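You operate a simulated robot arm through the tools that you are given. There is no shell and no other tool. Be economical: measure what you need, move in short steps, check, and stop when the job is done.

The job below is to be done with a simulated robot arm. You get a single attempt, and the scene is never put back.

TASK
Put the box that says "gloves" from the top of the sauce table on top of the carton there and the box labelled "pads" on top of the dustpan. Take the blue brush and leave it on the middle rail table on the hall side. Take the ice pack from the top of the short belt and leave it on the near rail table on the hall side. Put the green plug on top of the label roll on the top of the short belt. Put the brush on the shelf under the side table. Put two of the small square pots from the top of the sauce bench on the end table. Take the batch card and put it on the long bench. Take the blue basket from the island bench and put it on the shelf under the long bench. Put the blue plug on the drip tray before the spinner. Put the card from the far rail table on the hall side on the shelf under the island bench. Any order will do. Set down upright: box, green plug, blue plug, card.

The check looks at the end state, three seconds after you hand in, the way a careful person would. Anything else that was tipped, shoved, dropped, spilled or broken makes it a failure.

THE ROBOT
A 7-joint arm with a fingered hand on a trunk, on a base that drives. Base frame: it is fixed to the floor where the robot stands at the start and does not move with it; the origin is under the middle of the robot, x ahead of it, y to its left, z up. Lengths are in m, angles in degrees, forces in N, time in s.
Its first joint turns from -143.0 to 143.0 degrees. Places, roughly: basket [2.75, 3.25, 1]; batch card [0.5, 3, 1]; blue brush (24x5x5 cm) [0.1, -1, 0.9]; blue plug (7x7x14 cm) [4.4, 0.4, 0.7]; brush (24x5x5 cm) [0.9, -2.2, 0.9]; card [4.75, 0.25, 0.75]; carton (11x15x9 cm) [0.6, -0.5, 0.9]; drip tray before the spinner [2.8, 4.7, 0.9]; dustpan (23x15x4 cm) [0.6, 0.4, 0.9]; end table [-1.1, -1.1, 0.9]; green plug (7x7x14 cm) [-0.8, -1, 0.9]; ice pack (8x13x4 cm) [-0.6, -0.9, 0.9]; label roll (8x8x5 cm) [-0.2, -1.1, 0.9]; long bench [2.1, 4.9, 0.9]; middle rail table on the hall side [3.8, 0.2, 0.7]; near rail table on the hall side [2.8, 0.2, 0.7]; shelf under the island bench [1.6, 3.1, 0.5]; shelf under the long bench [2.1, 4.9, 0.3]; shelf under the side table [0.7, -2.2, 0.3]; small square pot (7x7x5 cm) [-3, -2.4, 0.9]. Payload 3 kg.
The TCP is the grasp point between the finger pads, 0.026 m short of the fingertips. In the tool frame z runs along the fingers and y along their closing line. The gripper opens to 0.148 m. The gripper's body begins 0.073 m behind the TCP. The gripper is a hand of 3 fingers: y runs from the thumb to the fingers, the wrist lies at [0, 0, -0.229] in the tool frame, and closing takes about 1.5 s.
Orientation is that of the tool frame in the base frame, as a unit quaternion [x, y, z, w]. With the fingers straight down and closing along the base's y, the tool's x points along the base's -x, its y along +y and its z along -z.

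THE INTERFACE
- The arm moves only by the tool apply_moves. Its argument "steps" is a list of rows, each a list of 6 numbers: the shift along the tool's x, y, z in cm, then the turn, a rotation vector about the tool's x, y, z in degrees. In form: [[dx, dy, dz, ax, ay, az], ...]. A call has 1 to 20 rows; each row is the pose to reach, as a shift and turn from the pose commanded when the call began, along the tool's axes at that moment. "grip" is the finger opening in cm, from 0 to 14.8, set as the call begins (left out, the last holds). Rows are played at 5 a second. More than 0.05 m and 8.6 degrees between two rows, or a gripper value outside its range, and nothing of the call is played. Where a pose cannot be reached the arm comes as near as it can. A force on the tool above 40 N (or 10 N above the force at the start of the call, whichever is more), or a blocked arm, ends the call early, and 0.2 s more pass. Each finger travels about 0.153 m/s and halts on what it meets, pressing with about 21 N; the grip force reading is that of the motor and also rises with nothing between the fingers. The clock runs only during rows and for 0.2 s after the last one: add rows that repeat a pose to give the fingers time. It gives the time, the measured TCP pose, the force on the tool (base axes), the opening and the grip force at its end, in the units of the frame above (readings bear some noise), with the torque about the TCP (base axes, N m) and any sound that the robot's microphone picked up.
- Cameras (640 x 400 px; columns grow to the right, rows downward): "scene" is now at [0.1096, -0.0469, 1.8675]; the picture's right is [-0.83, -0.55, -0.00], its down [-0.51, 0.78, -0.36] and it looks along [0.20, -0.30, -0.93] (base axes); focal length 214 px, centre (320, 200). "wrist" rides on the gripper at [0.068, -0.039, -0.09] in the tool frame; the picture's right is [0.50, 0.87, 0.00], its down [-0.66, 0.38, -0.65] and it looks along [-0.57, 0.33, 0.76] (tool axes); focal length 222 px, centre (320, 200).
- capture(camera): a new picture of that camera. No time passes.
- lift_body(by): slides the trunk up (or, below 0, down) by that many m; the arm and the scene camera ride with it, the base frame stays. It gives what a move gives, with no picture.
- steer(legs): drives the robot by 1 to 6 legs, each [ahead, left, turn to the left] in m, m and degrees, along the robot's own axes; the way and the turn of a leg run together, so that a leg with both is an arc; at most 1.5 m and 180 degrees a leg. The arm and the cameras ride along, it lands a little off, and it stops where it bumps. It gives what a move gives.
- curl_fingers(finger1, finger2, thumb_bend): sets how far each is bent, from 0 (flat) to 100 (curled in); at 30 the hand is open as for a grip, at 70 the pads meet at the TCP. One left out holds its place. A second passes; each finger stops where it meets its share of the squeeze, and holds until it gets a number again. A gripper value or a shape takes the hand back. It gives what a move gives, with no picture; readings hold the bend of each and the force on the fingers (four entries, about 0 where the hand has none), thumb and palm.
- grasp_type(shape): the hand has 3 fingers and takes this shape, open, in about a second: jaw (thumb against the fingers, like two jaws); tri (thumb and two fingers); tip (a fingertip pinch); poke (one finger out to press); point (the index stretched); flat (the hand flat); cup (the hand cupped); fist (a fist). The gripper value then closes the fingers along that shape, each until it touches; the sizes above hold for jaw. It gives what a move gives, with no picture.
- head_to(pan, tilt): turns the head with the scene camera to pan (to the left, within 86 degrees either way) and tilt (down, from -29 to 69), counted from straight ahead of the robot. It gives what a move gives.
- locate(camera, pixels): for up to 12 pixels [column, row] of the newest picture of that camera ("zoom" is the newest enlarged one), the place [x, y, z] in the base frame of the surface seen there, good to about 0.002 m. No time passes.
- close_up(camera, box): a new picture of the part [left, top, right, bottom] of that camera's present view, enlarged. No time passes.
- sign_off(): hands the job in; it is judged then, once.

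Go step by step. Measure first, check grasps and placings, and put right what went wrong. The budget is 378 turns and 350 pictures, counting those below and the enlarged ones. Unless the task says otherwise, let go and move clear before handing in, and close with one line.

The tools are called after "Call:" by a JSON object that holds its "api" and its "payload". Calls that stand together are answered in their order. apply_moves: Moves the arm, as the interface text tells. Its arguments: {"type":"object","properties":{"steps":{"type":"array"},"grip":{"type":"number"}},"required":["steps"]} The other tools are called the same way: lift_body (by) slides the trunk up or down; grasp_type (shape) gives the hand a shape; curl_fingers (finger1, finger2, thumb_bend) moves the fingers one by one; steer (legs) drives the base; head_to (pan, tilt) turns the head that bears the scene camera; capture (camera) takes a picture; locate (camera, pixels) gives the place of the surface under pixels of a picture; close_up (camera, box) takes an enlarged picture of a part of a camera's view; sign_off () hands the job in.

At the start:

```text
time_s: 0.0
tcp_pos: [0.5057, -0.5589, 0.9997]
tcp_rot: [0.001, 1.0, -0.001, -0.001]
contact_force: [0.2, 0.6, 0.0]
moment: [-0.03, -0.01, 0.0]
finger_gap: 0.1477
gripper_force: 0.0
shape: jaw
bend: [30.0, 30.0, 30.0]
finger forces: [0.0, 0.1, 0.0, 0.1, 0.0, 0.0]
trunk travel left (down, up): [-0.825, 0.065]
robot x, y, heading: [0.0033, -0.001, 0.1]
head pan, tilt: [-56.5, 68.8]
```

scene: 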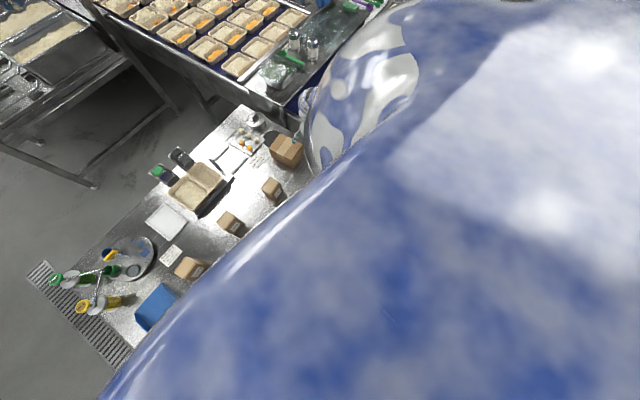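
wrist: 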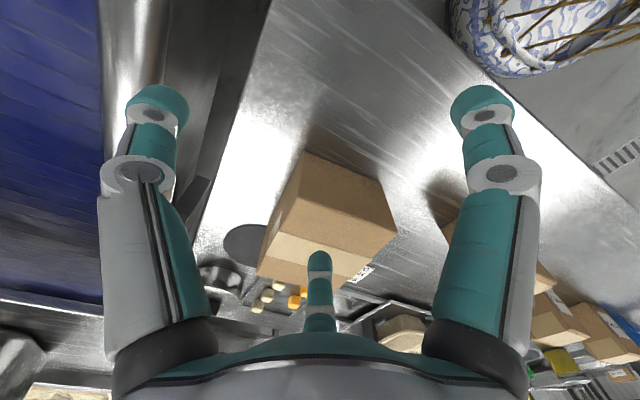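

The first scene picture shows the sauce table with the carton near (285,150) and several small boxes. I'll look at it from straight ahead to read labels.

Call:
{"api": "head_to", "payload": {"pan": 0, "tilt": 50}}

Call:
{"api": "capture", "payload": {"camera": "scene"}}

```text
time_s: 1.3
tcp_pos: [0.5058, -0.5605, 0.9998]
tcp_rot: [0.0, 1.0, 0.0, 0.0]
contact_force: [0.4, -0.6, 0.0]
moment: [0.01, 0.02, -0.03]
finger_gap: 0.1481
gripper_force: 0.1
shape: jaw
bend: [30.0, 30.0, 30.0]
finger forces: [0.0, 0.0, 0.0, 0.1, 0.1, 0.0]
trunk travel left (down, up): [-0.825, 0.065]
robot x, y, heading: [-0.0014, -0.002, 0.2]
head pan, tilt: [0.0, 50.0]
```

```text
347 pictures are left
```

scene: 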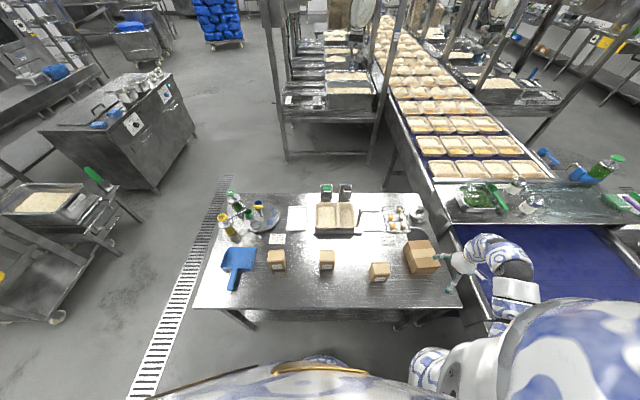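

Call:
{"api": "close_up", "payload": {"camera": "scene", "box": [200, 170, 460, 320]}}

Call:
{"api": "close_up", "payload": {"camera": "scene", "box": [250, 230, 450, 300]}}

Call:
{"api": "locate", "payload": {"camera": "scene", "pixels": [[276, 253], [327, 253], [380, 266], [420, 245], [238, 255], [232, 282], [200, 300], [455, 300], [245, 252], [230, 252]]}}

```text
2.46 times, centred on (330, 245) of scene
```

zoom: 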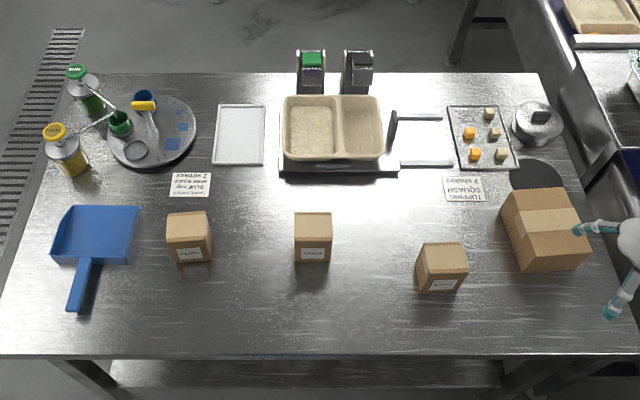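

```text
3.20 times, centred on (350, 265) of scene
```

zoom: 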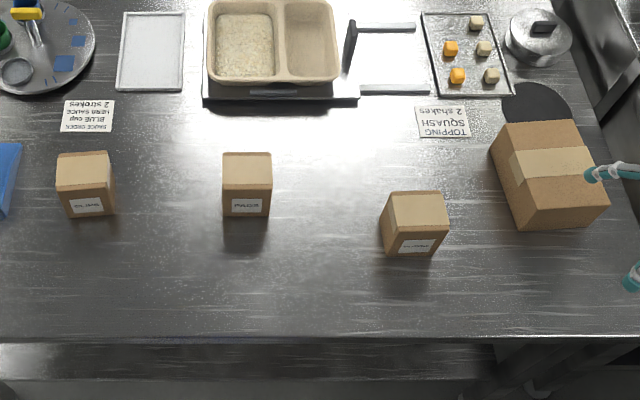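

```text
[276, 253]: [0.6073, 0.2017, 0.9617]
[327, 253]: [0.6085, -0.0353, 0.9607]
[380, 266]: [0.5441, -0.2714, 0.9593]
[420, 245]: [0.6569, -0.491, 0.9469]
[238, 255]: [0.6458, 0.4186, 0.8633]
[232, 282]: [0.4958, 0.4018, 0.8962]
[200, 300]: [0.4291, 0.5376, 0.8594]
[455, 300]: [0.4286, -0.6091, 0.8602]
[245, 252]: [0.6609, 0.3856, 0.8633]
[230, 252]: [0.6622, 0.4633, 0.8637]
```

The middle box reads PADS; I zoom in on the left and right ones.

Call:
{"api": "close_up", "payload": {"camera": "scene", "box": [366, 258, 398, 286]}}

Call:
{"api": "close_up", "payload": {"camera": "scene", "box": [262, 246, 294, 274]}}

Call:
{"api": "capture", "payload": {"camera": "wrist"}}

```text
14.29 times, centred on (382, 272) of scene
```

zoom: 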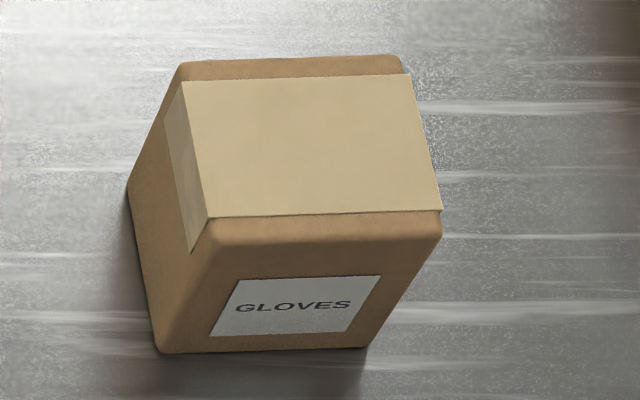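

```text
14.29 times, centred on (278, 260) of scene
```

zoom: 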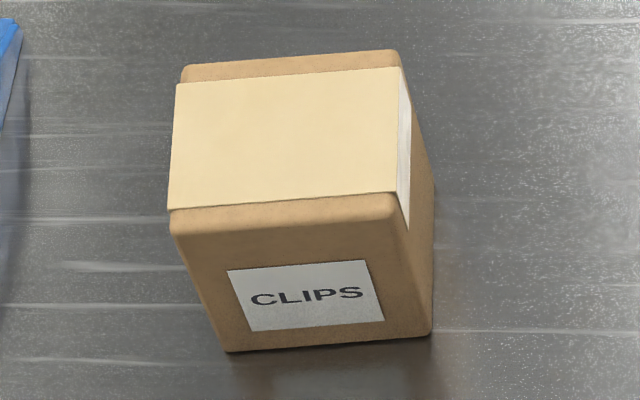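

```text
342 pictures are left
```

wrist: 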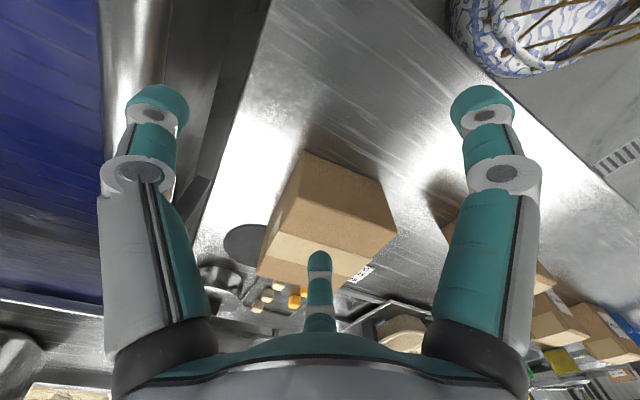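

GLOVES is the right one. I'll measure box top corners.

Call:
{"api": "close_up", "payload": {"camera": "scene", "box": [366, 230, 446, 286]}}

Call:
{"api": "close_up", "payload": {"camera": "scene", "box": [310, 244, 342, 272]}}

```text
7.14 times, centred on (406, 258) of scene
```

zoom: 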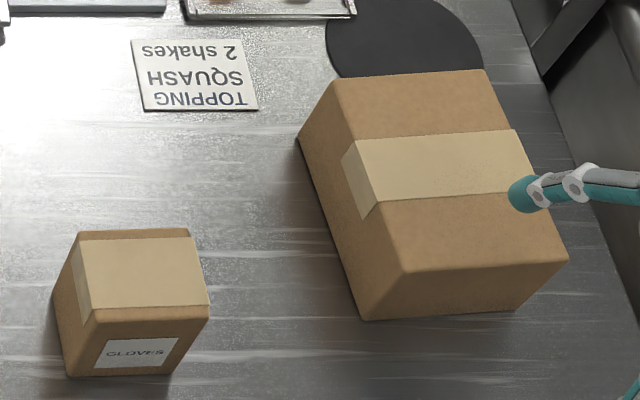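

```text
14.29 times, centred on (326, 258) of scene
```

zoom: 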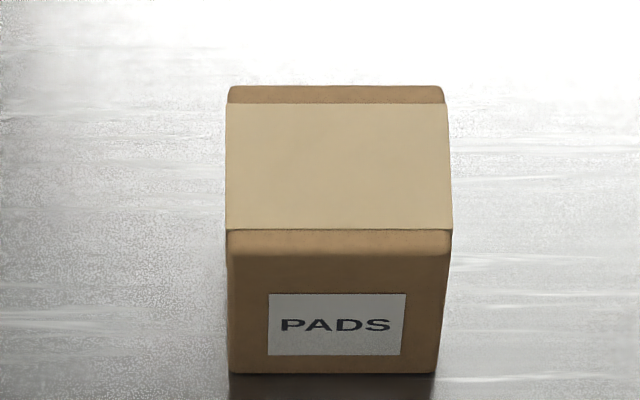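

Call:
{"api": "locate", "payload": {"camera": "scene", "pixels": [[373.2, 263.2], [387.0, 263.0], [389.8, 272.6], [375, 273.5], [410.4, 241.8], [428.6, 240.8], [417.5, 266.8], [439.5, 265.6], [381, 268], [424, 254]]}}

Call:
{"api": "locate", "payload": {"camera": "zoom", "pixels": [[233, 92], [440, 92], [232, 232], [446, 232], [338, 170], [335, 372], [440, 370], [232, 370]]}}

```text
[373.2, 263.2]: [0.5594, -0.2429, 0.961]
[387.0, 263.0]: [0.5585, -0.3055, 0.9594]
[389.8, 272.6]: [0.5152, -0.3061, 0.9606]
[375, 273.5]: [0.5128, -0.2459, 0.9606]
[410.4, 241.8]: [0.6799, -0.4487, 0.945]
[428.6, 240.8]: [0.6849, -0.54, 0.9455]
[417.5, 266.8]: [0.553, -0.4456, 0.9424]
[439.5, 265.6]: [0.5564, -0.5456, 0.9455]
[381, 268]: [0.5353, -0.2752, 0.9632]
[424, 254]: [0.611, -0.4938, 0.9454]
```

```text
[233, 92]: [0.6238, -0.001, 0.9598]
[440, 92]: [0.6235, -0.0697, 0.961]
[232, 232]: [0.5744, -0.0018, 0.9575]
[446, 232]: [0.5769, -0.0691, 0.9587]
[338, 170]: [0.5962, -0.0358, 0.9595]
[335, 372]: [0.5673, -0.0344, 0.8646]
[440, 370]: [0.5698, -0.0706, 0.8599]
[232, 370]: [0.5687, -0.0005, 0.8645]
```

Gloves centre ≈ (0.536,-0.275), top 0.96; pads ≈ (0.598,-0.035); carton top centre ≈ (0.617,-0.495, 0.945). I move over the gloves box and down.

Call:
{"api": "apply_moves", "payload": {"steps": [[0, 0, -4, 0, 0, 0], [0, 4.8, -4.5, 0, 0, 0], [-1, 9.5, -4.5, 0, 0, 0], [-1.5, 14.3, -4.5, 0, 0, 0], [-2, 19, -4.5, 0, 0, 0], [-2.5, 23.5, -4.5, 0, 0, 0], [-3, 28.5, -4.5, 0, 0, 0], [-3, 28.5, -4.5, 0, 0, 0], [-3, 28.5, -1, 0, 0, 0], [-3, 28.5, 3, 0, 0, 0], [-3, 28.5, 6.5, 0, 0, 0], [-3, 28.5, 6.5, 0, 0, 0], [-3, 28.5, 6.5, 0, 0, 0]], "grip": 14.8}}

Call:
{"api": "capture", "payload": {"camera": "wrist"}}

Call:
{"api": "close_up", "payload": {"camera": "scene", "box": [300, 200, 460, 300]}}

```text
refused: row 7 steps farther than a row can; nothing moved
```

```text
339 pictures are left
```

wrist: 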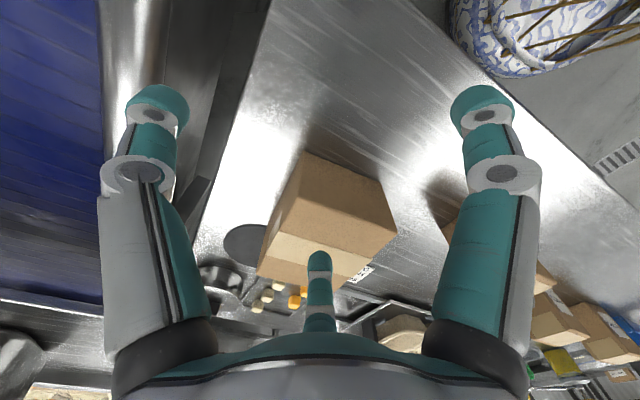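

```text
4.00 times, centred on (380, 250) of scene
```

zoom: 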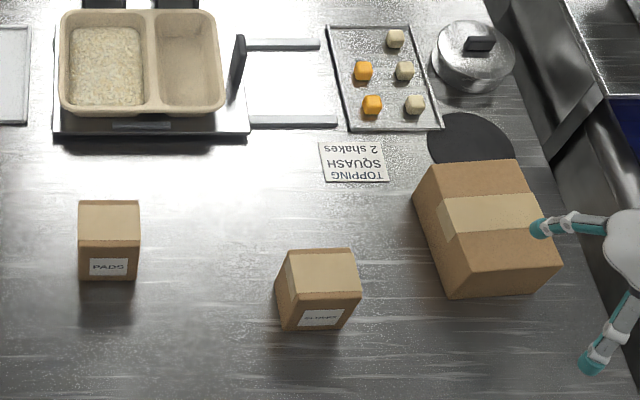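

A step was slightly too long. I check the fingertip positions too, since fingers seem spread.

Call:
{"api": "locate", "payload": {"camera": "scene", "pixels": [[435, 257], [447.5, 291.5], [455, 258], [452, 285]]}}

Call:
{"api": "apply_moves", "payload": {"steps": [[0, 0, -4, 0, 0, 0], [0, 4.8, -4.5, 0, 0, 0], [-1, 9.5, -4.5, 0, 0, 0], [-1.5, 14.3, -4.5, 0, 0, 0], [-2, 19, -4.5, 0, 0, 0], [-2.5, 23.7, -4.5, 0, 0, 0], [-3, 28.5, -4.5, 0, 0, 0], [-3, 28.5, -4.5, 0, 0, 0], [-3, 28.5, -4.5, 0, 0, 0]], "grip": 14.8}}

Call:
{"api": "capture", "payload": {"camera": "wrist"}}

Call:
{"api": "close_up", "payload": {"camera": "scene", "box": [300, 200, 460, 300]}}

```text
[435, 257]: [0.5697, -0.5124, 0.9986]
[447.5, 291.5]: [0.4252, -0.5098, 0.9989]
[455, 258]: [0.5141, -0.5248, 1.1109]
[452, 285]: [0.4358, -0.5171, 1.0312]
```

```text
time_s: 3.3
tcp_pos: [0.5333, -0.2738, 1.0464]
tcp_rot: [-0.001, 1.0, 0.0, 0.0]
contact_force: [0.1, -0.2, 0.6]
moment: [-0.02, 0.01, -0.01]
finger_gap: 0.1481
gripper_force: 0.2
shape: jaw
bend: [30.0, 30.0, 30.0]
finger forces: [0.0, 0.0, 0.0, 0.0, 0.0, 0.0]
trunk travel left (down, up): [-0.825, 0.065]
robot x, y, heading: [0.0026, 0.0021, 0.2]
head pan, tilt: [0.0, 50.0]
```

```text
337 pictures are left
```

wrist: 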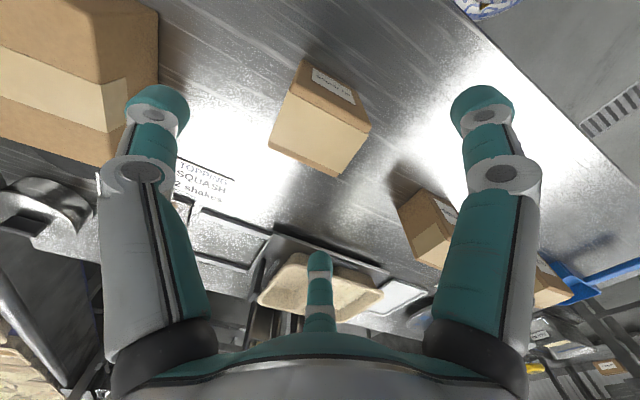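

```text
4.00 times, centred on (380, 250) of scene
```

zoom: 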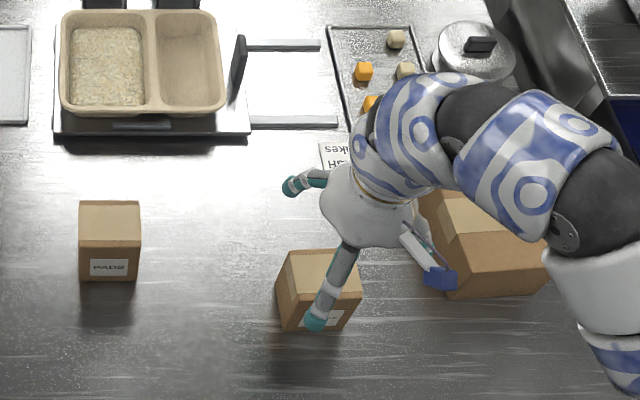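

The fingers look radially spread (120° apart). I'll close in the air above to learn how the hand closes.

Call:
{"api": "apply_moves", "payload": {"steps": [[0, 0, 0, 0, 0, 0], [0, 0, 0, 0, 0, 0], [0, 0, 0, 0, 0, 0], [0, 0, 0, 0, 0, 0], [0, 0, 0, 0, 0, 0]], "grip": 7}}

Call:
{"api": "capture", "payload": {"camera": "wrist"}}

Call:
{"api": "close_up", "payload": {"camera": "scene", "box": [300, 200, 460, 300]}}

Call:
{"api": "grasp_type", "payload": {"shape": "tri"}}

Call:
{"api": "capture", "payload": {"camera": "wrist"}}

Call:
{"api": "grasp_type", "payload": {"shape": "tip"}}

Call:
{"api": "capture", "payload": {"camera": "wrist"}}

```text
time_s: 4.5
tcp_pos: [0.5339, -0.2765, 1.0467]
tcp_rot: [0.0, 1.0, -0.001, 0.0]
contact_force: [0.8, -0.7, 0.3]
moment: [0.0, -0.01, 0.0]
finger_gap: 0.0707
gripper_force: 0.0
shape: jaw
bend: [37.0, 37.0, 70.0]
finger forces: [0.0, 0.0, 0.0, 0.0, 0.0, 0.0]
trunk travel left (down, up): [-0.825, 0.065]
robot x, y, heading: [-0.0013, -0.001, -0.3]
head pan, tilt: [0.0, 50.0]
```

```text
335 pictures are left
```

wrist: 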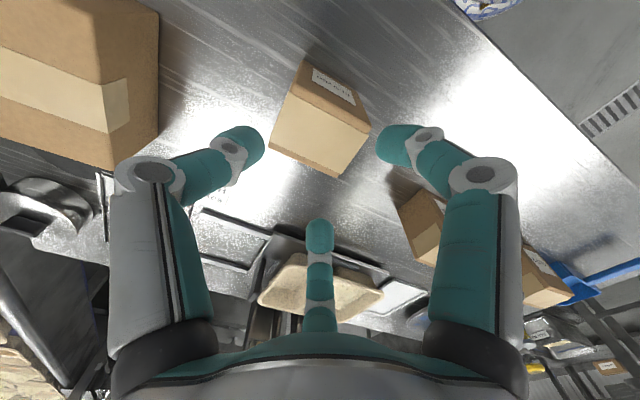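

```text
4.00 times, centred on (380, 250) of scene
```

zoom: 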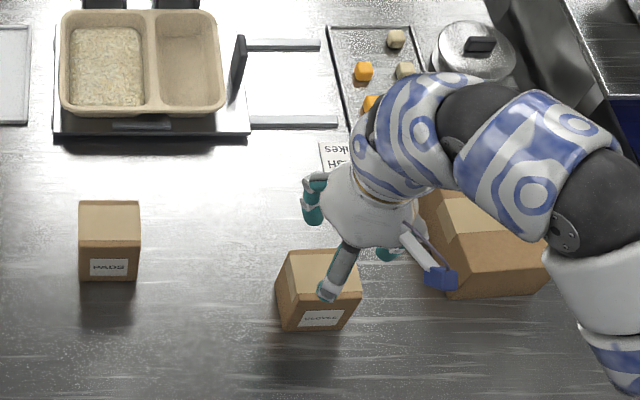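

```text
time_s: 5.4
tcp_pos: [0.5345, -0.2753, 1.0462]
tcp_rot: [0.0, 1.0, 0.001, 0.0]
contact_force: [-0.8, -0.4, 0.5]
moment: [-0.01, 0.01, -0.03]
finger_gap: 0.1477
gripper_force: 0.1
shape: tri
bend: [30.0, 30.0, 30.0]
finger forces: [0.1, 0.0, 0.0, 0.0, 0.1, 0.1]
trunk travel left (down, up): [-0.825, 0.065]
robot x, y, heading: [0.0002, -0.0027, 0.2]
head pan, tilt: [0.0, 50.0]
```

```text
333 pictures are left
```

wrist: 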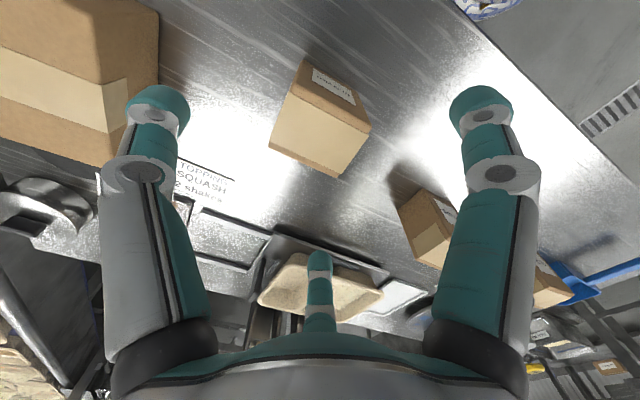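

```text
time_s: 6.3
tcp_pos: [0.534, -0.276, 1.0459]
tcp_rot: [0.0, 1.0, 0.0, 0.0]
contact_force: [-0.1, -0.3, 0.7]
moment: [0.0, -0.02, 0.03]
finger_gap: 0.1477
gripper_force: 0.0
shape: tip
bend: [30.0, 30.0, 30.0]
finger forces: [0.0, 0.0, 0.0, 0.1, 0.0, 0.1]
trunk travel left (down, up): [-0.825, 0.065]
robot x, y, heading: [0.0008, 0.0001, 0.1]
head pan, tilt: [0.0, 50.0]
```

```text
332 pictures are left
```

wrist: 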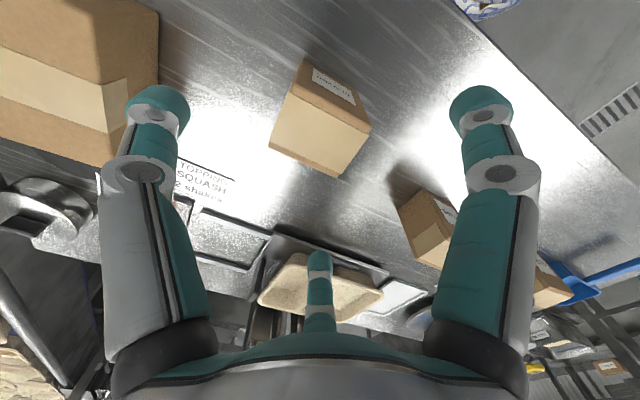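

All shapes open alike: it is a radial three-finger hand. I'll take jaw and try the gloves box with the TCP near mid-height.

Call:
{"api": "grasp_type", "payload": {"shape": "jaw"}}

Call:
{"api": "apply_moves", "payload": {"steps": [[0, 0, 4, 0, 0, 0], [0, 0, 8, 0, 0, 0], [0, 0, 12, 0, 0, 0], [0, 0, 12, 0, 0, 0], [0, 0, 12, 0, 0, 0]], "grip": 14.8}}

Call:
{"api": "capture", "payload": {"camera": "wrist"}}

```text
time_s: 7.2
tcp_pos: [0.5325, -0.2767, 1.0466]
tcp_rot: [0.0, 1.0, 0.0, 0.0]
contact_force: [0.2, 0.9, -0.2]
moment: [0.0, 0.02, 0.02]
finger_gap: 0.1479
gripper_force: 0.0
shape: jaw
bend: [30.0, 30.0, 30.0]
finger forces: [0.0, 0.0, 0.0, 0.0, 0.1, 0.1]
trunk travel left (down, up): [-0.825, 0.065]
robot x, y, heading: [-0.0062, -0.0022, -0.3]
head pan, tilt: [0.0, 50.0]
```

```text
time_s: 8.4
tcp_pos: [0.5348, -0.2748, 0.9264]
tcp_rot: [0.0, 1.0, 0.001, 0.0]
contact_force: [0.7, 0.1, 0.2]
moment: [0.0, -0.01, -0.01]
finger_gap: 0.148
gripper_force: 0.0
shape: jaw
bend: [30.0, 30.0, 30.0]
finger forces: [0.0, 0.0, 0.0, 0.1, 0.1, 0.1]
trunk travel left (down, up): [-0.825, 0.065]
robot x, y, heading: [-0.0007, 0.0009, 0.1]
head pan, tilt: [0.0, 50.0]
```

```text
331 pictures are left
```

wrist: 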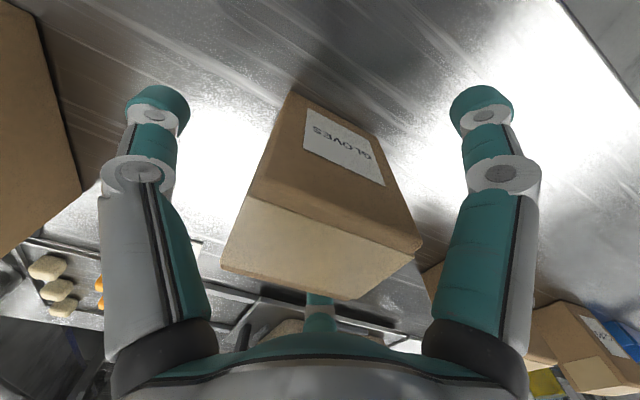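

The box sits between the three fingers. Closing.

Call:
{"api": "apply_moves", "payload": {"steps": [[0, 0, 0, 0, 0, 0], [0, 0, 0, 0, 0, 0], [0, 0, 0, 0, 0, 0], [0, 0, 0, 0, 0, 0], [0, 0, 0, 0, 0, 0], [0, 0, 0, 0, 0, 0], [0, 0, 0, 0, 0, 0], [0, 0, 0, 0, 0, 0]], "grip": 0}}

Call:
{"api": "capture", "payload": {"camera": "wrist"}}

```text
time_s: 10.2
tcp_pos: [0.5345, -0.2741, 0.9252]
tcp_rot: [0.0, 1.0, 0.0, 0.0]
contact_force: [0.4, -0.4, -0.1]
moment: [-0.03, 0.01, 0.0]
finger_gap: 0.0633
gripper_force: 20.9
shape: jaw
bend: [77.0, 37.0, 70.0]
finger forces: [16.6, 17.1, 0.0, 0.0, 18.6, 0.0]
trunk travel left (down, up): [-0.825, 0.065]
robot x, y, heading: [0.0022, -0.0012, 0.1]
head pan, tilt: [0.0, 50.0]
```

```text
330 pictures are left
```

wrist: 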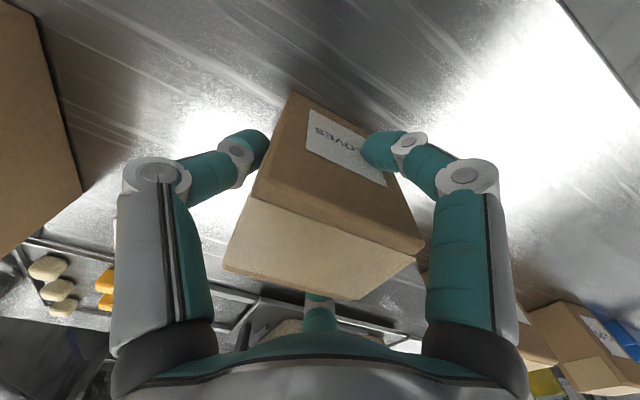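

All three fingers press (16–18 N). Lift 13 cm and check.

Call:
{"api": "apply_moves", "payload": {"steps": [[0, 0, -2, 0, 0, 0], [0, 0, -5, 0, 0, 0], [0, 0, -9, 0, 0, 0], [0, 0, -13, 0, 0, 0], [0, 0, -13, 0, 0, 0]]}}

Call:
{"api": "capture", "payload": {"camera": "wrist"}}

```text
time_s: 11.4
tcp_pos: [0.5348, -0.2724, 1.0532]
tcp_rot: [0.001, 1.0, 0.0, 0.0]
contact_force: [-0.1, -0.1, -1.4]
moment: [-0.01, 0.01, 0.0]
finger_gap: 0.0628
gripper_force: 20.8
shape: jaw
bend: [77.0, 37.0, 70.0]
finger forces: [16.5, 17.1, 0.1, 0.0, 18.4, 0.0]
trunk travel left (down, up): [-0.825, 0.065]
robot x, y, heading: [-0.0003, -0.0001, -0.1]
head pan, tilt: [0.0, 50.0]
```

```text
329 pictures are left
```

wrist: 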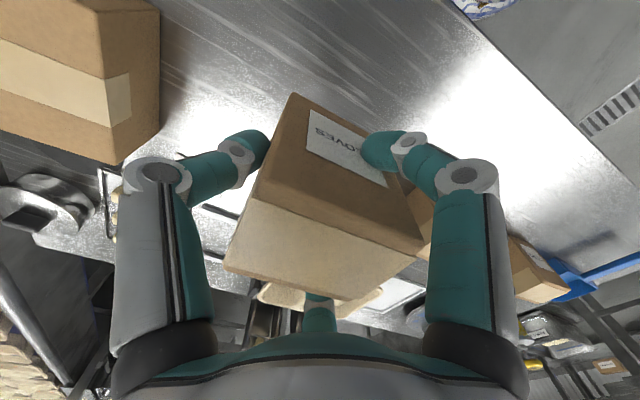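

Box held level. Carry it over the carton and lower near contact.

Call:
{"api": "apply_moves", "payload": {"steps": [[-1.5, -4.4, 0, 0, 0, 0], [-3.2, -8.8, 0, 0, 0, 0], [-5, -13.2, 0, 0, 0, 0], [-6.6, -17.6, 0, 0, 0, 0], [-8.2, -22.1, 0, 0, 0, 0], [-8.2, -22.1, 0, 0, 0, 0], [-8.2, -22.1, 2, 0, 0, 0], [-8.2, -22.1, 3.3, 0, 0, 0], [-8.2, -22.1, 3.8, 0, 0, 0], [-8.2, -22.1, 3.8, 0, 0, 0]]}}

Call:
{"api": "close_up", "payload": {"camera": "scene", "box": [360, 200, 480, 290]}}

Call:
{"api": "capture", "payload": {"camera": "wrist"}}

```text
time_s: 13.6
tcp_pos: [0.6185, -0.4938, 1.0158]
tcp_rot: [0.0, 1.0, 0.0, 0.0]
contact_force: [1.1, 0.0, -1.9]
moment: [0.0, 0.02, -0.01]
finger_gap: 0.0622
gripper_force: 20.5
shape: jaw
bend: [77.0, 37.0, 70.0]
finger forces: [16.6, 17.2, 0.1, 0.0, 17.9, 0.1]
trunk travel left (down, up): [-0.825, 0.065]
robot x, y, heading: [0.0018, 0.0023, -0.1]
head pan, tilt: [0.0, 50.0]
```

```text
4.44 times, centred on (420, 245) of scene
```

zoom: 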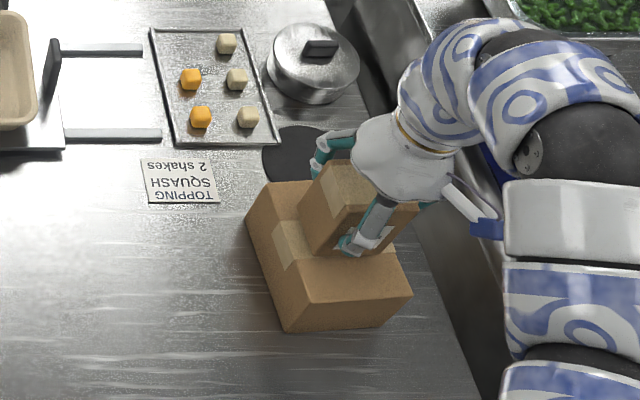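

```text
327 pictures are left
```

wrist: 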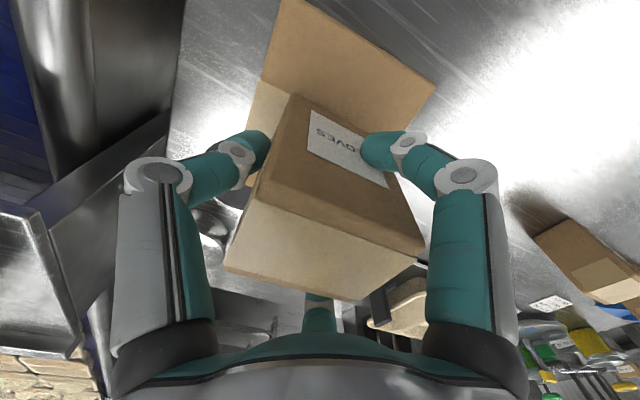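

Box is over the carton; I lower a few mm more and look at the force.

Call:
{"api": "apply_moves", "payload": {"steps": [[0, 0, 0.3, 0, 0, 0], [0, 0, 0.5, 0, 0, 0], [0, 0, 0.5, 0, 0, 0]]}}

```text
time_s: 14.4
tcp_pos: [0.618, -0.4954, 1.012]
tcp_rot: [0.001, 1.0, 0.0, 0.0]
contact_force: [0.0, 0.2, -2.0]
moment: [0.0, -0.02, -0.01]
finger_gap: 0.0622
gripper_force: 20.8
shape: jaw
bend: [77.0, 37.0, 70.0]
finger forces: [16.5, 17.1, 0.1, 0.1, 17.9, 0.1]
trunk travel left (down, up): [-0.825, 0.065]
robot x, y, heading: [-0.0011, 0.0046, -0.1]
head pan, tilt: [0.0, 50.0]
```

Call:
{"api": "apply_moves", "payload": {"steps": [[0, 0, 0.15, 0, 0, 0], [0, 0, 0.3, 0, 0, 0], [0, 0, 0.3, 0, 0, 0]]}}

```text
time_s: 15.2
tcp_pos: [0.6166, -0.4949, 1.0098]
tcp_rot: [0.0, 1.0, -0.001, 0.001]
contact_force: [2.0, -1.4, 9.2]
moment: [-0.05, -0.1, 0.02]
finger_gap: 0.0626
gripper_force: 20.8
shape: jaw
bend: [77.0, 37.0, 70.0]
finger forces: [17.0, 18.7, 0.0, 0.0, 20.2, 0.0]
trunk travel left (down, up): [-0.825, 0.065]
robot x, y, heading: [0.0027, -0.0008, -0.3]
head pan, tilt: [0.0, 50.0]
```

Contact made (9 N). Open and rise.

Call:
{"api": "apply_moves", "payload": {"steps": [[0, 0, 0, 0, 0, 0], [0, 0, 0, 0, 0, 0], [0, 0, 0, 0, 0, 0], [0, 0, 0, 0, 0, 0], [0, 0, 0, 0, 0, 0], [0, 0, -4, 0, 0, 0], [0, 0, -8, 0, 0, 0], [0, 0, -12, 0, 0, 0]], "grip": 14.8}}

Call:
{"api": "close_up", "payload": {"camera": "scene", "box": [360, 200, 480, 290]}}

Call:
{"api": "capture", "payload": {"camera": "wrist"}}

```text
time_s: 17.0
tcp_pos: [0.6171, -0.4961, 1.1169]
tcp_rot: [-0.001, 1.0, 0.0, 0.003]
contact_force: [-0.8, 0.3, 0.3]
moment: [-0.01, 0.01, 0.03]
finger_gap: 0.1481
gripper_force: 0.1
shape: jaw
bend: [30.0, 30.0, 30.0]
finger forces: [0.0, 0.0, 0.0, 0.0, 0.0, 0.1]
out of reach, approached as far as the arm can: row 8
trunk travel left (down, up): [-0.825, 0.065]
robot x, y, heading: [-0.002, -0.0019, -0.0]
head pan, tilt: [0.0, 50.0]
```

```text
4.44 times, centred on (420, 245) of scene
```

zoom: 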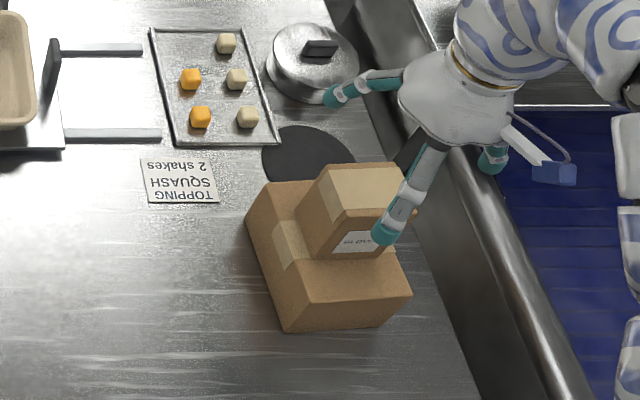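

```text
325 pictures are left
```

wrist: 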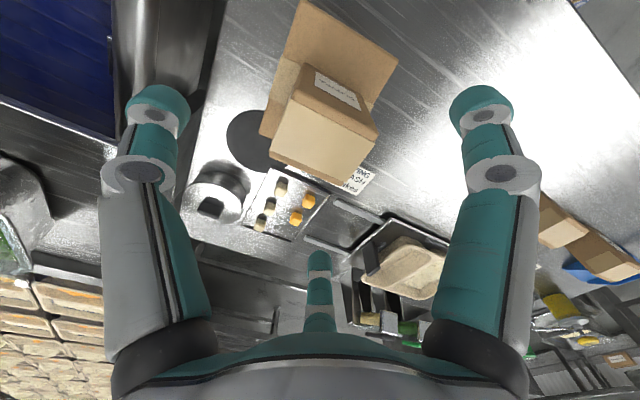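

Gloves box sits on the carton. Now to the pads box.

Call:
{"api": "apply_moves", "payload": {"steps": [[0.5, 4.8, 0, 0, 0, 0], [1, 9.6, 0, 0, 0, 0], [1.3, 14.4, 0, 0, 0, 0], [1.6, 19.2, 1, 0, 0, 0], [1.9, 24, 2, 0, 0, 0], [1.9, 28.8, 3, 0, 0, 0], [1.9, 33.6, 4, 0, 0, 0], [1.9, 38.4, 5, 0, 0, 0], [1.9, 43, 6, 0, 0, 0], [1.9, 46.1, 6, 0, 0, 0], [1.9, 46.1, 6, 0, 0, 0]]}}

Call:
{"api": "capture", "payload": {"camera": "wrist"}}

```text
time_s: 19.4
tcp_pos: [0.5969, -0.0348, 1.0579]
tcp_rot: [0.0, 1.0, -0.001, 0.0]
contact_force: [0.3, -0.3, -0.1]
moment: [-0.03, 0.01, 0.0]
finger_gap: 0.1481
gripper_force: 0.0
shape: jaw
bend: [30.0, 30.0, 30.0]
finger forces: [0.1, 0.1, 0.1, 0.0, 0.0, 0.1]
trunk travel left (down, up): [-0.825, 0.065]
robot x, y, heading: [-0.0024, -0.0024, 0.1]
head pan, tilt: [0.0, 50.0]
```

```text
324 pictures are left
```

wrist: 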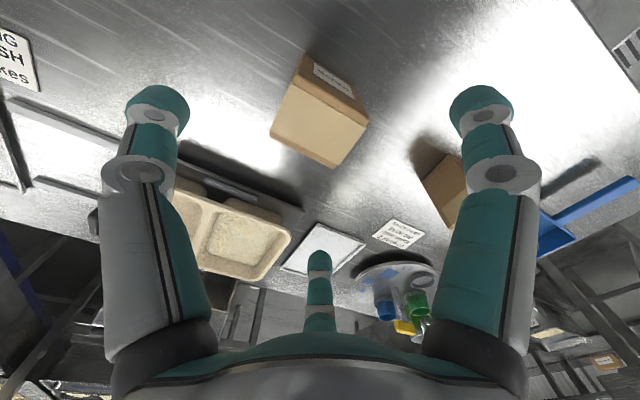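

Call:
{"api": "apply_moves", "payload": {"steps": [[0, 0, 4, 0, 0, 0], [0, 0, 8, 0, 0, 0], [0, 0, 11.5, 0, 0, 0], [0, 0, 13.2, 0, 0, 0], [0, 0, 13.2, 0, 0, 0]]}}

Call:
{"api": "apply_moves", "payload": {"steps": [[0, 0, 0, 0, 0, 0], [0, 0, 0, 0, 0, 0], [0, 0, 0, 0, 0, 0], [0, 0, 0, 0, 0, 0], [0, 0, 0, 0, 0, 0], [0, 0, 0, 0, 0, 0], [0, 0, 0, 0, 0, 0], [0, 0, 0, 0, 0, 0]], "grip": 0}}

Call:
{"api": "close_up", "payload": {"camera": "scene", "box": [210, 210, 350, 310]}}

```text
time_s: 20.6
tcp_pos: [0.598, -0.0348, 0.9243]
tcp_rot: [0.0, 1.0, 0.0, 0.001]
contact_force: [-0.1, -0.2, -0.4]
moment: [0.01, 0.01, -0.02]
finger_gap: 0.148
gripper_force: 0.0
shape: jaw
bend: [30.0, 30.0, 30.0]
finger forces: [0.0, 0.0, 0.0, 0.0, 0.0, 0.0]
trunk travel left (down, up): [-0.825, 0.065]
robot x, y, heading: [0.0037, 0.0018, 0.0]
head pan, tilt: [0.0, 50.0]
```

```text
time_s: 22.4
tcp_pos: [0.5992, -0.034, 0.9245]
tcp_rot: [0.0, 1.0, -0.001, 0.0]
contact_force: [0.3, 0.4, 0.8]
moment: [0.03, -0.01, 0.0]
finger_gap: 0.064
gripper_force: 21.2
shape: jaw
bend: [77.0, 77.0, 70.0]
finger forces: [16.8, 16.9, 0.0, 0.1, 18.7, 0.0]
trunk travel left (down, up): [-0.825, 0.065]
robot x, y, heading: [-0.0005, 0.0013, 0.3]
head pan, tilt: [0.0, 50.0]
```

```text
4.00 times, centred on (280, 260) of scene
```

zoom: 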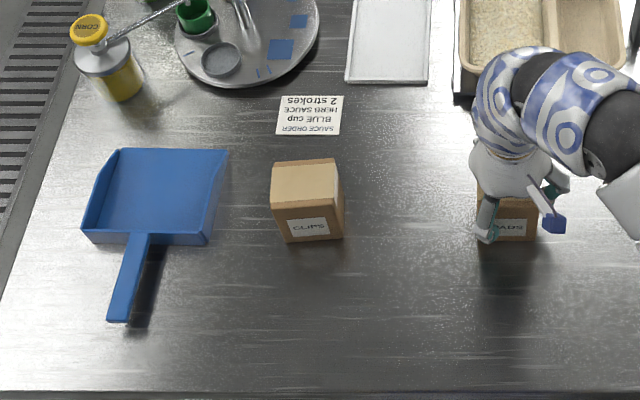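

Pads gripped. I measure the dustpan floor and walls.

Call:
{"api": "locate", "payload": {"camera": "zoom", "pixels": [[118, 150], [226, 151], [205, 242], [88, 236], [105, 180], [215, 200], [150, 234], [160, 190], [200, 170], [130, 160], [185, 220], [115, 220]]}}

Call:
{"api": "close_up", "payload": {"camera": "scene", "box": [218, 240, 268, 295]}}

```text
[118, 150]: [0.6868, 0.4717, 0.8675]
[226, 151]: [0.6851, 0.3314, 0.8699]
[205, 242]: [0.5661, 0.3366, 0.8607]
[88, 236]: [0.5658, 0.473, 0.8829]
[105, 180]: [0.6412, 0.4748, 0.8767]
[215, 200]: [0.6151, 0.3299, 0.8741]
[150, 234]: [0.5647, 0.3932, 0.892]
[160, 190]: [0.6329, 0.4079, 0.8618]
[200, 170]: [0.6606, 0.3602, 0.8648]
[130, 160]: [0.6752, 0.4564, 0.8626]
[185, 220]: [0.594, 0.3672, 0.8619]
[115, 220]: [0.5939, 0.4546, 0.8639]
```

```text
7.27 times, centred on (243, 268) of scene
```

zoom: 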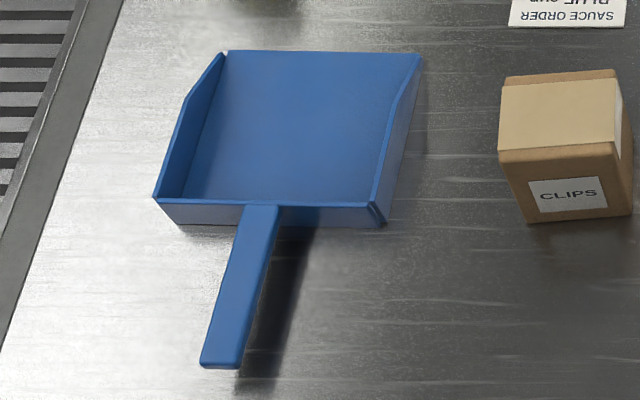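

Dustpan floor centre ≈ (0.632,0.402), z 0.863, walls up to 0.89. Lift the pads box, carry over the clips box and lower.

Call:
{"api": "apply_moves", "payload": {"steps": [[0, 0, -4, 0, 0, 0], [0, 0, -8, 0, 0, 0], [0, 0, -13, 0, 0, 0], [-0.4, 4.8, -14, 0, 0, 0], [-0.8, 9.6, -14, 0, 0, 0], [-1.2, 14.4, -14, 0, 0, 0], [-1.6, 19.2, -14, 0, 0, 0], [-2, 24, -14, 0, 0, 0], [-2.4, 28.8, -14, 0, 0, 0], [-2.8, 33.6, -14, 0, 0, 0], [-3.2, 38.4, -14, 0, 0, 0], [-3.5, 43, -13, 0, 0, 0], [-3.5, 43.6, -9, 0, 0, 0], [-3.5, 43.6, -5, 0, 0, 0], [-3.5, 43.6, -2.5, 0, 0, 0], [-3.5, 43.6, -1, 0, 0, 0], [-3.5, 43.6, -1, 0, 0, 0]]}}

Call:
{"api": "close_up", "payload": {"camera": "scene", "box": [200, 220, 300, 300]}}

Call:
{"api": "capture", "payload": {"camera": "wrist"}}

```text
time_s: 26.0
tcp_pos: [0.6187, 0.3926, 0.9517]
tcp_rot: [0.001, 1.0, 0.0, -0.001]
contact_force: [0.0, 0.1, -1.9]
moment: [0.04, 0.0, -0.04]
finger_gap: 0.0625
gripper_force: 21.0
shape: jaw
bend: [77.0, 77.0, 70.0]
finger forces: [17.0, 17.4, 0.0, 0.0, 18.7, 0.1]
out of reach, approached as far as the arm can: row 14, 15, 16, 17
trunk travel left (down, up): [-0.825, 0.065]
robot x, y, heading: [0.0024, -0.0002, -0.1]
head pan, tilt: [0.0, 50.0]
```

```text
5.00 times, centred on (250, 260) of scene
```

zoom: 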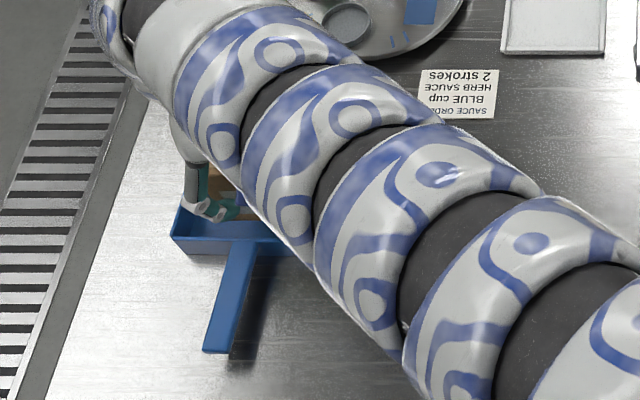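

```text
320 pictures are left
```

wrist: 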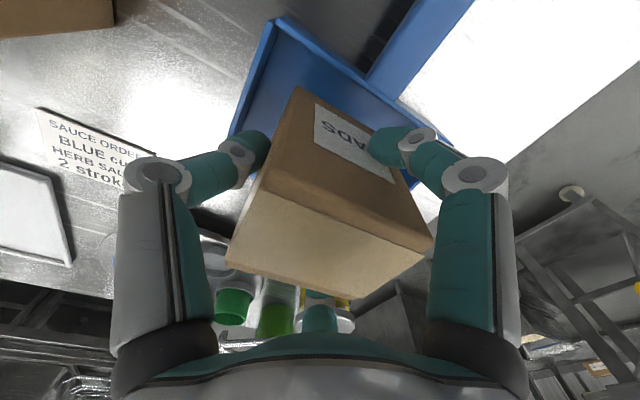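

The pan is at the reach limit. I raise, then drive the base 0.3 m left to come closer.

Call:
{"api": "apply_moves", "payload": {"steps": [[2, -1, -4, 0, 0, 0], [3, -1, -8, 0, 0, 0], [4, -1, -12, 0, 0, 0], [4, -1, -12, 0, 0, 0]]}}

Call:
{"api": "steer", "payload": {"legs": [[0, 0.3, 0]]}}

Call:
{"api": "capture", "payload": {"camera": "scene"}}

Call:
{"api": "capture", "payload": {"camera": "wrist"}}

```text
time_s: 27.0
tcp_pos: [0.5786, 0.3843, 1.0722]
tcp_rot: [0.001, 1.0, 0.0, -0.001]
contact_force: [0.4, -0.6, -2.1]
moment: [-0.03, -0.01, -0.02]
finger_gap: 0.0618
gripper_force: 21.0
shape: jaw
bend: [77.0, 77.0, 70.0]
finger forces: [16.8, 17.1, 0.1, 0.0, 17.2, 0.1]
trunk travel left (down, up): [-0.825, 0.065]
robot x, y, heading: [-0.0005, -0.0008, 0.1]
head pan, tilt: [0.0, 50.0]
```

```text
time_s: 29.0
tcp_pos: [0.5763, 0.6855, 1.071]
tcp_rot: [-0.002, 1.0, -0.001, 0.001]
contact_force: [-0.9, 0.2, -2.4]
moment: [-0.01, -0.05, 0.01]
finger_gap: 0.0617
gripper_force: 20.8
shape: jaw
bend: [77.0, 77.0, 70.0]
finger forces: [16.9, 17.0, 0.0, 0.1, 17.2, 0.1]
trunk travel left (down, up): [-0.825, 0.065]
robot x, y, heading: [0.0008, 0.3001, 0.2]
head pan, tilt: [0.0, 50.0]
```

```text
319 pictures are left
```

scene: 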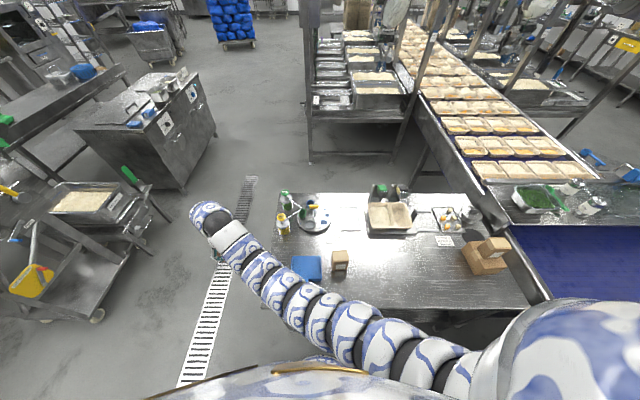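

```text
318 pictures are left
```

wrist: 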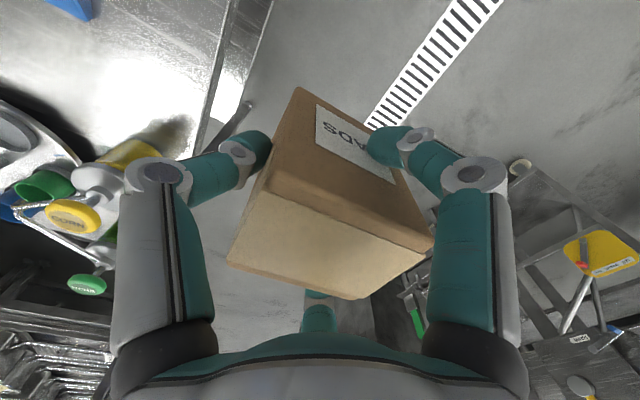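

Driving worked; now bring the box back over the pan and lower.

Call:
{"api": "apply_moves", "payload": {"steps": [[-1, -4.8, 0, 0, 0, 0], [-2, -9.5, 0, 0, 0, 0], [-3, -14.2, 0, 0, 0, 0], [-4, -19, 0, 0, 0, 0], [-5, -23.7, 0, 0, 0, 0], [-5.6, -28.3, 0, 0, 0, 0], [-5.6, -28.3, 0, 0, 0, 0], [-5.6, -28.3, 4.5, 0, 0, 0], [-5.6, -28.3, 9, 0, 0, 0], [-5.6, -28.3, 12, 0, 0, 0], [-5.6, -28.3, 12, 0, 0, 0]]}}

Call:
{"api": "close_up", "payload": {"camera": "scene", "box": [260, 200, 380, 290]}}

Call:
{"api": "capture", "payload": {"camera": "wrist"}}

```text
time_s: 31.4
tcp_pos: [0.6306, 0.4022, 0.9521]
tcp_rot: [-0.002, 1.0, 0.0, 0.0]
contact_force: [1.1, -0.5, 2.6]
moment: [0.09, 0.06, -0.01]
finger_gap: 0.0607
gripper_force: 20.7
shape: jaw
bend: [77.0, 77.0, 70.0]
finger forces: [17.2, 17.8, 0.0, 0.0, 17.7, 0.2]
trunk travel left (down, up): [-0.825, 0.065]
robot x, y, heading: [0.0032, 0.2977, 0.3]
head pan, tilt: [0.0, 50.0]
```

```text
4.44 times, centred on (320, 245) of scene
```

zoom: 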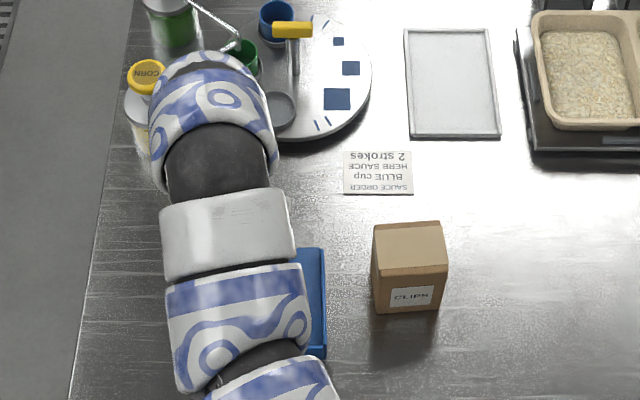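

```text
316 pictures are left
```

wrist: 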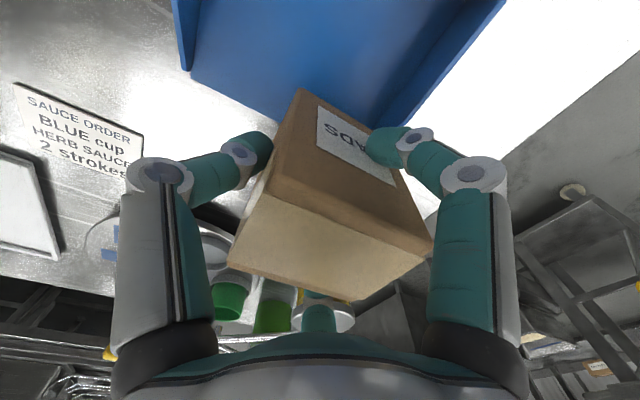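

Force changed slightly at z 0.952 and the wrist view of the pan differs from before; check where the pan is.

Call:
{"api": "locate", "payload": {"camera": "zoom", "pixels": [[322, 252], [322, 350], [310, 300], [400, 240]]}}

Call:
{"api": "locate", "payload": {"camera": "wrist", "pixels": [[190, 80], [270, 123], [180, 20], [300, 50], [420, 110], [500, 10], [300, 180], [330, 270]]}}

```text
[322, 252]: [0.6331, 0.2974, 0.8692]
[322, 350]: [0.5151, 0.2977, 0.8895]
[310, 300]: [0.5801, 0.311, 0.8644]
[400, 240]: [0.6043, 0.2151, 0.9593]
```

```text
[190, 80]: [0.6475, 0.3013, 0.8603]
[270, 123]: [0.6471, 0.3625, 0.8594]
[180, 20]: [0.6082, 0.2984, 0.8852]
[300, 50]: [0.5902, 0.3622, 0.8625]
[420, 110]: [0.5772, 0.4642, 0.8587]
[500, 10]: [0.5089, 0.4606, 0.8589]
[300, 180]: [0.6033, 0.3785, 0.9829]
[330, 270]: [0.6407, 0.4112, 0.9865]
```

The pan was dragged by my slanted retreat earlier (shifted about -4 cm in x, -3.4 cm in y). I rise straight up, set the box at the pan's current centre (0.592,0.368), and will then slide the pan back by its handle.

Call:
{"api": "apply_moves", "payload": {"steps": [[0, 0, -3, 0, 0, 0], [0, 0, -6, 0, 0, 0], [2, -1.7, -6, 0, 0, 0], [3.9, -3.4, -6, 0, 0, 0], [3.9, -3.4, -6, 0, 0, 0], [3.9, -3.4, -2, 0, 0, 0], [3.9, -3.4, 1, 0, 0, 0], [3.9, -3.4, 1.7, 0, 0, 0], [3.9, -3.4, 1.7, 0, 0, 0]]}}

Call:
{"api": "capture", "payload": {"camera": "wrist"}}

```text
time_s: 33.4
tcp_pos: [0.5917, 0.3682, 0.9355]
tcp_rot: [-0.002, 1.0, 0.0, 0.0]
contact_force: [-1.3, 0.2, -1.9]
moment: [-0.01, 0.0, -0.02]
finger_gap: 0.0605
gripper_force: 21.2
shape: jaw
bend: [77.0, 77.0, 69.0]
finger forces: [17.0, 17.1, 0.0, 0.1, 16.0, 0.2]
trunk travel left (down, up): [-0.825, 0.065]
robot x, y, heading: [-0.0024, 0.2968, 0.2]
head pan, tilt: [0.0, 50.0]
```

```text
315 pictures are left
```

wrist: 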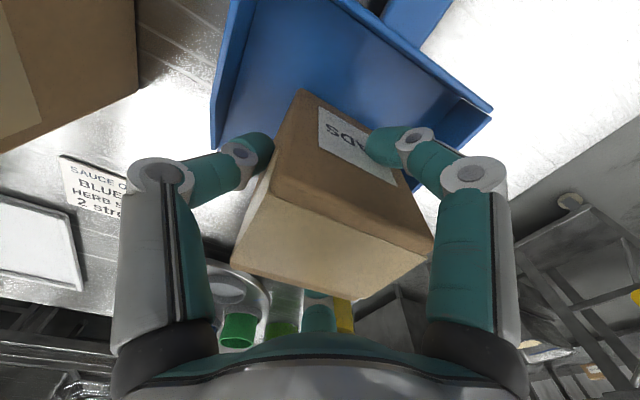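

Call:
{"api": "apply_moves", "payload": {"steps": [[0, 0, 0.3, 0, 0, 0], [0, 0, 0.6, 0, 0, 0], [0, 0, 0.6, 0, 0, 0]]}}

```text
time_s: 34.2
tcp_pos: [0.5936, 0.3669, 0.9293]
tcp_rot: [-0.002, 1.0, 0.0, 0.0]
contact_force: [-0.5, 0.5, -2.1]
moment: [0.01, 0.01, 0.02]
finger_gap: 0.0605
gripper_force: 21.2
shape: jaw
bend: [77.0, 77.0, 69.0]
finger forces: [17.0, 17.2, 0.1, 0.0, 16.1, 0.0]
trunk travel left (down, up): [-0.825, 0.065]
robot x, y, heading: [-0.0008, 0.2987, 0.3]
head pan, tilt: [0.0, 50.0]
```

Call:
{"api": "apply_moves", "payload": {"steps": [[0, 0, 0.2, 0, 0, 0], [0, 0, 0.4, 0, 0, 0], [0, 0, 0.4, 0, 0, 0]]}}

```text
time_s: 35.0
tcp_pos: [0.5932, 0.3684, 0.9271]
tcp_rot: [-0.002, 1.0, 0.0, 0.001]
contact_force: [1.5, -0.9, 21.1]
moment: [0.04, -0.05, 0.0]
finger_gap: 0.061
gripper_force: 21.1
shape: jaw
bend: [78.0, 77.0, 71.0]
finger forces: [19.0, 20.2, 0.0, 0.1, 19.7, 0.1]
trunk travel left (down, up): [-0.825, 0.065]
robot x, y, heading: [0.0013, 0.2982, 0.3]
head pan, tilt: [0.0, 50.0]
```

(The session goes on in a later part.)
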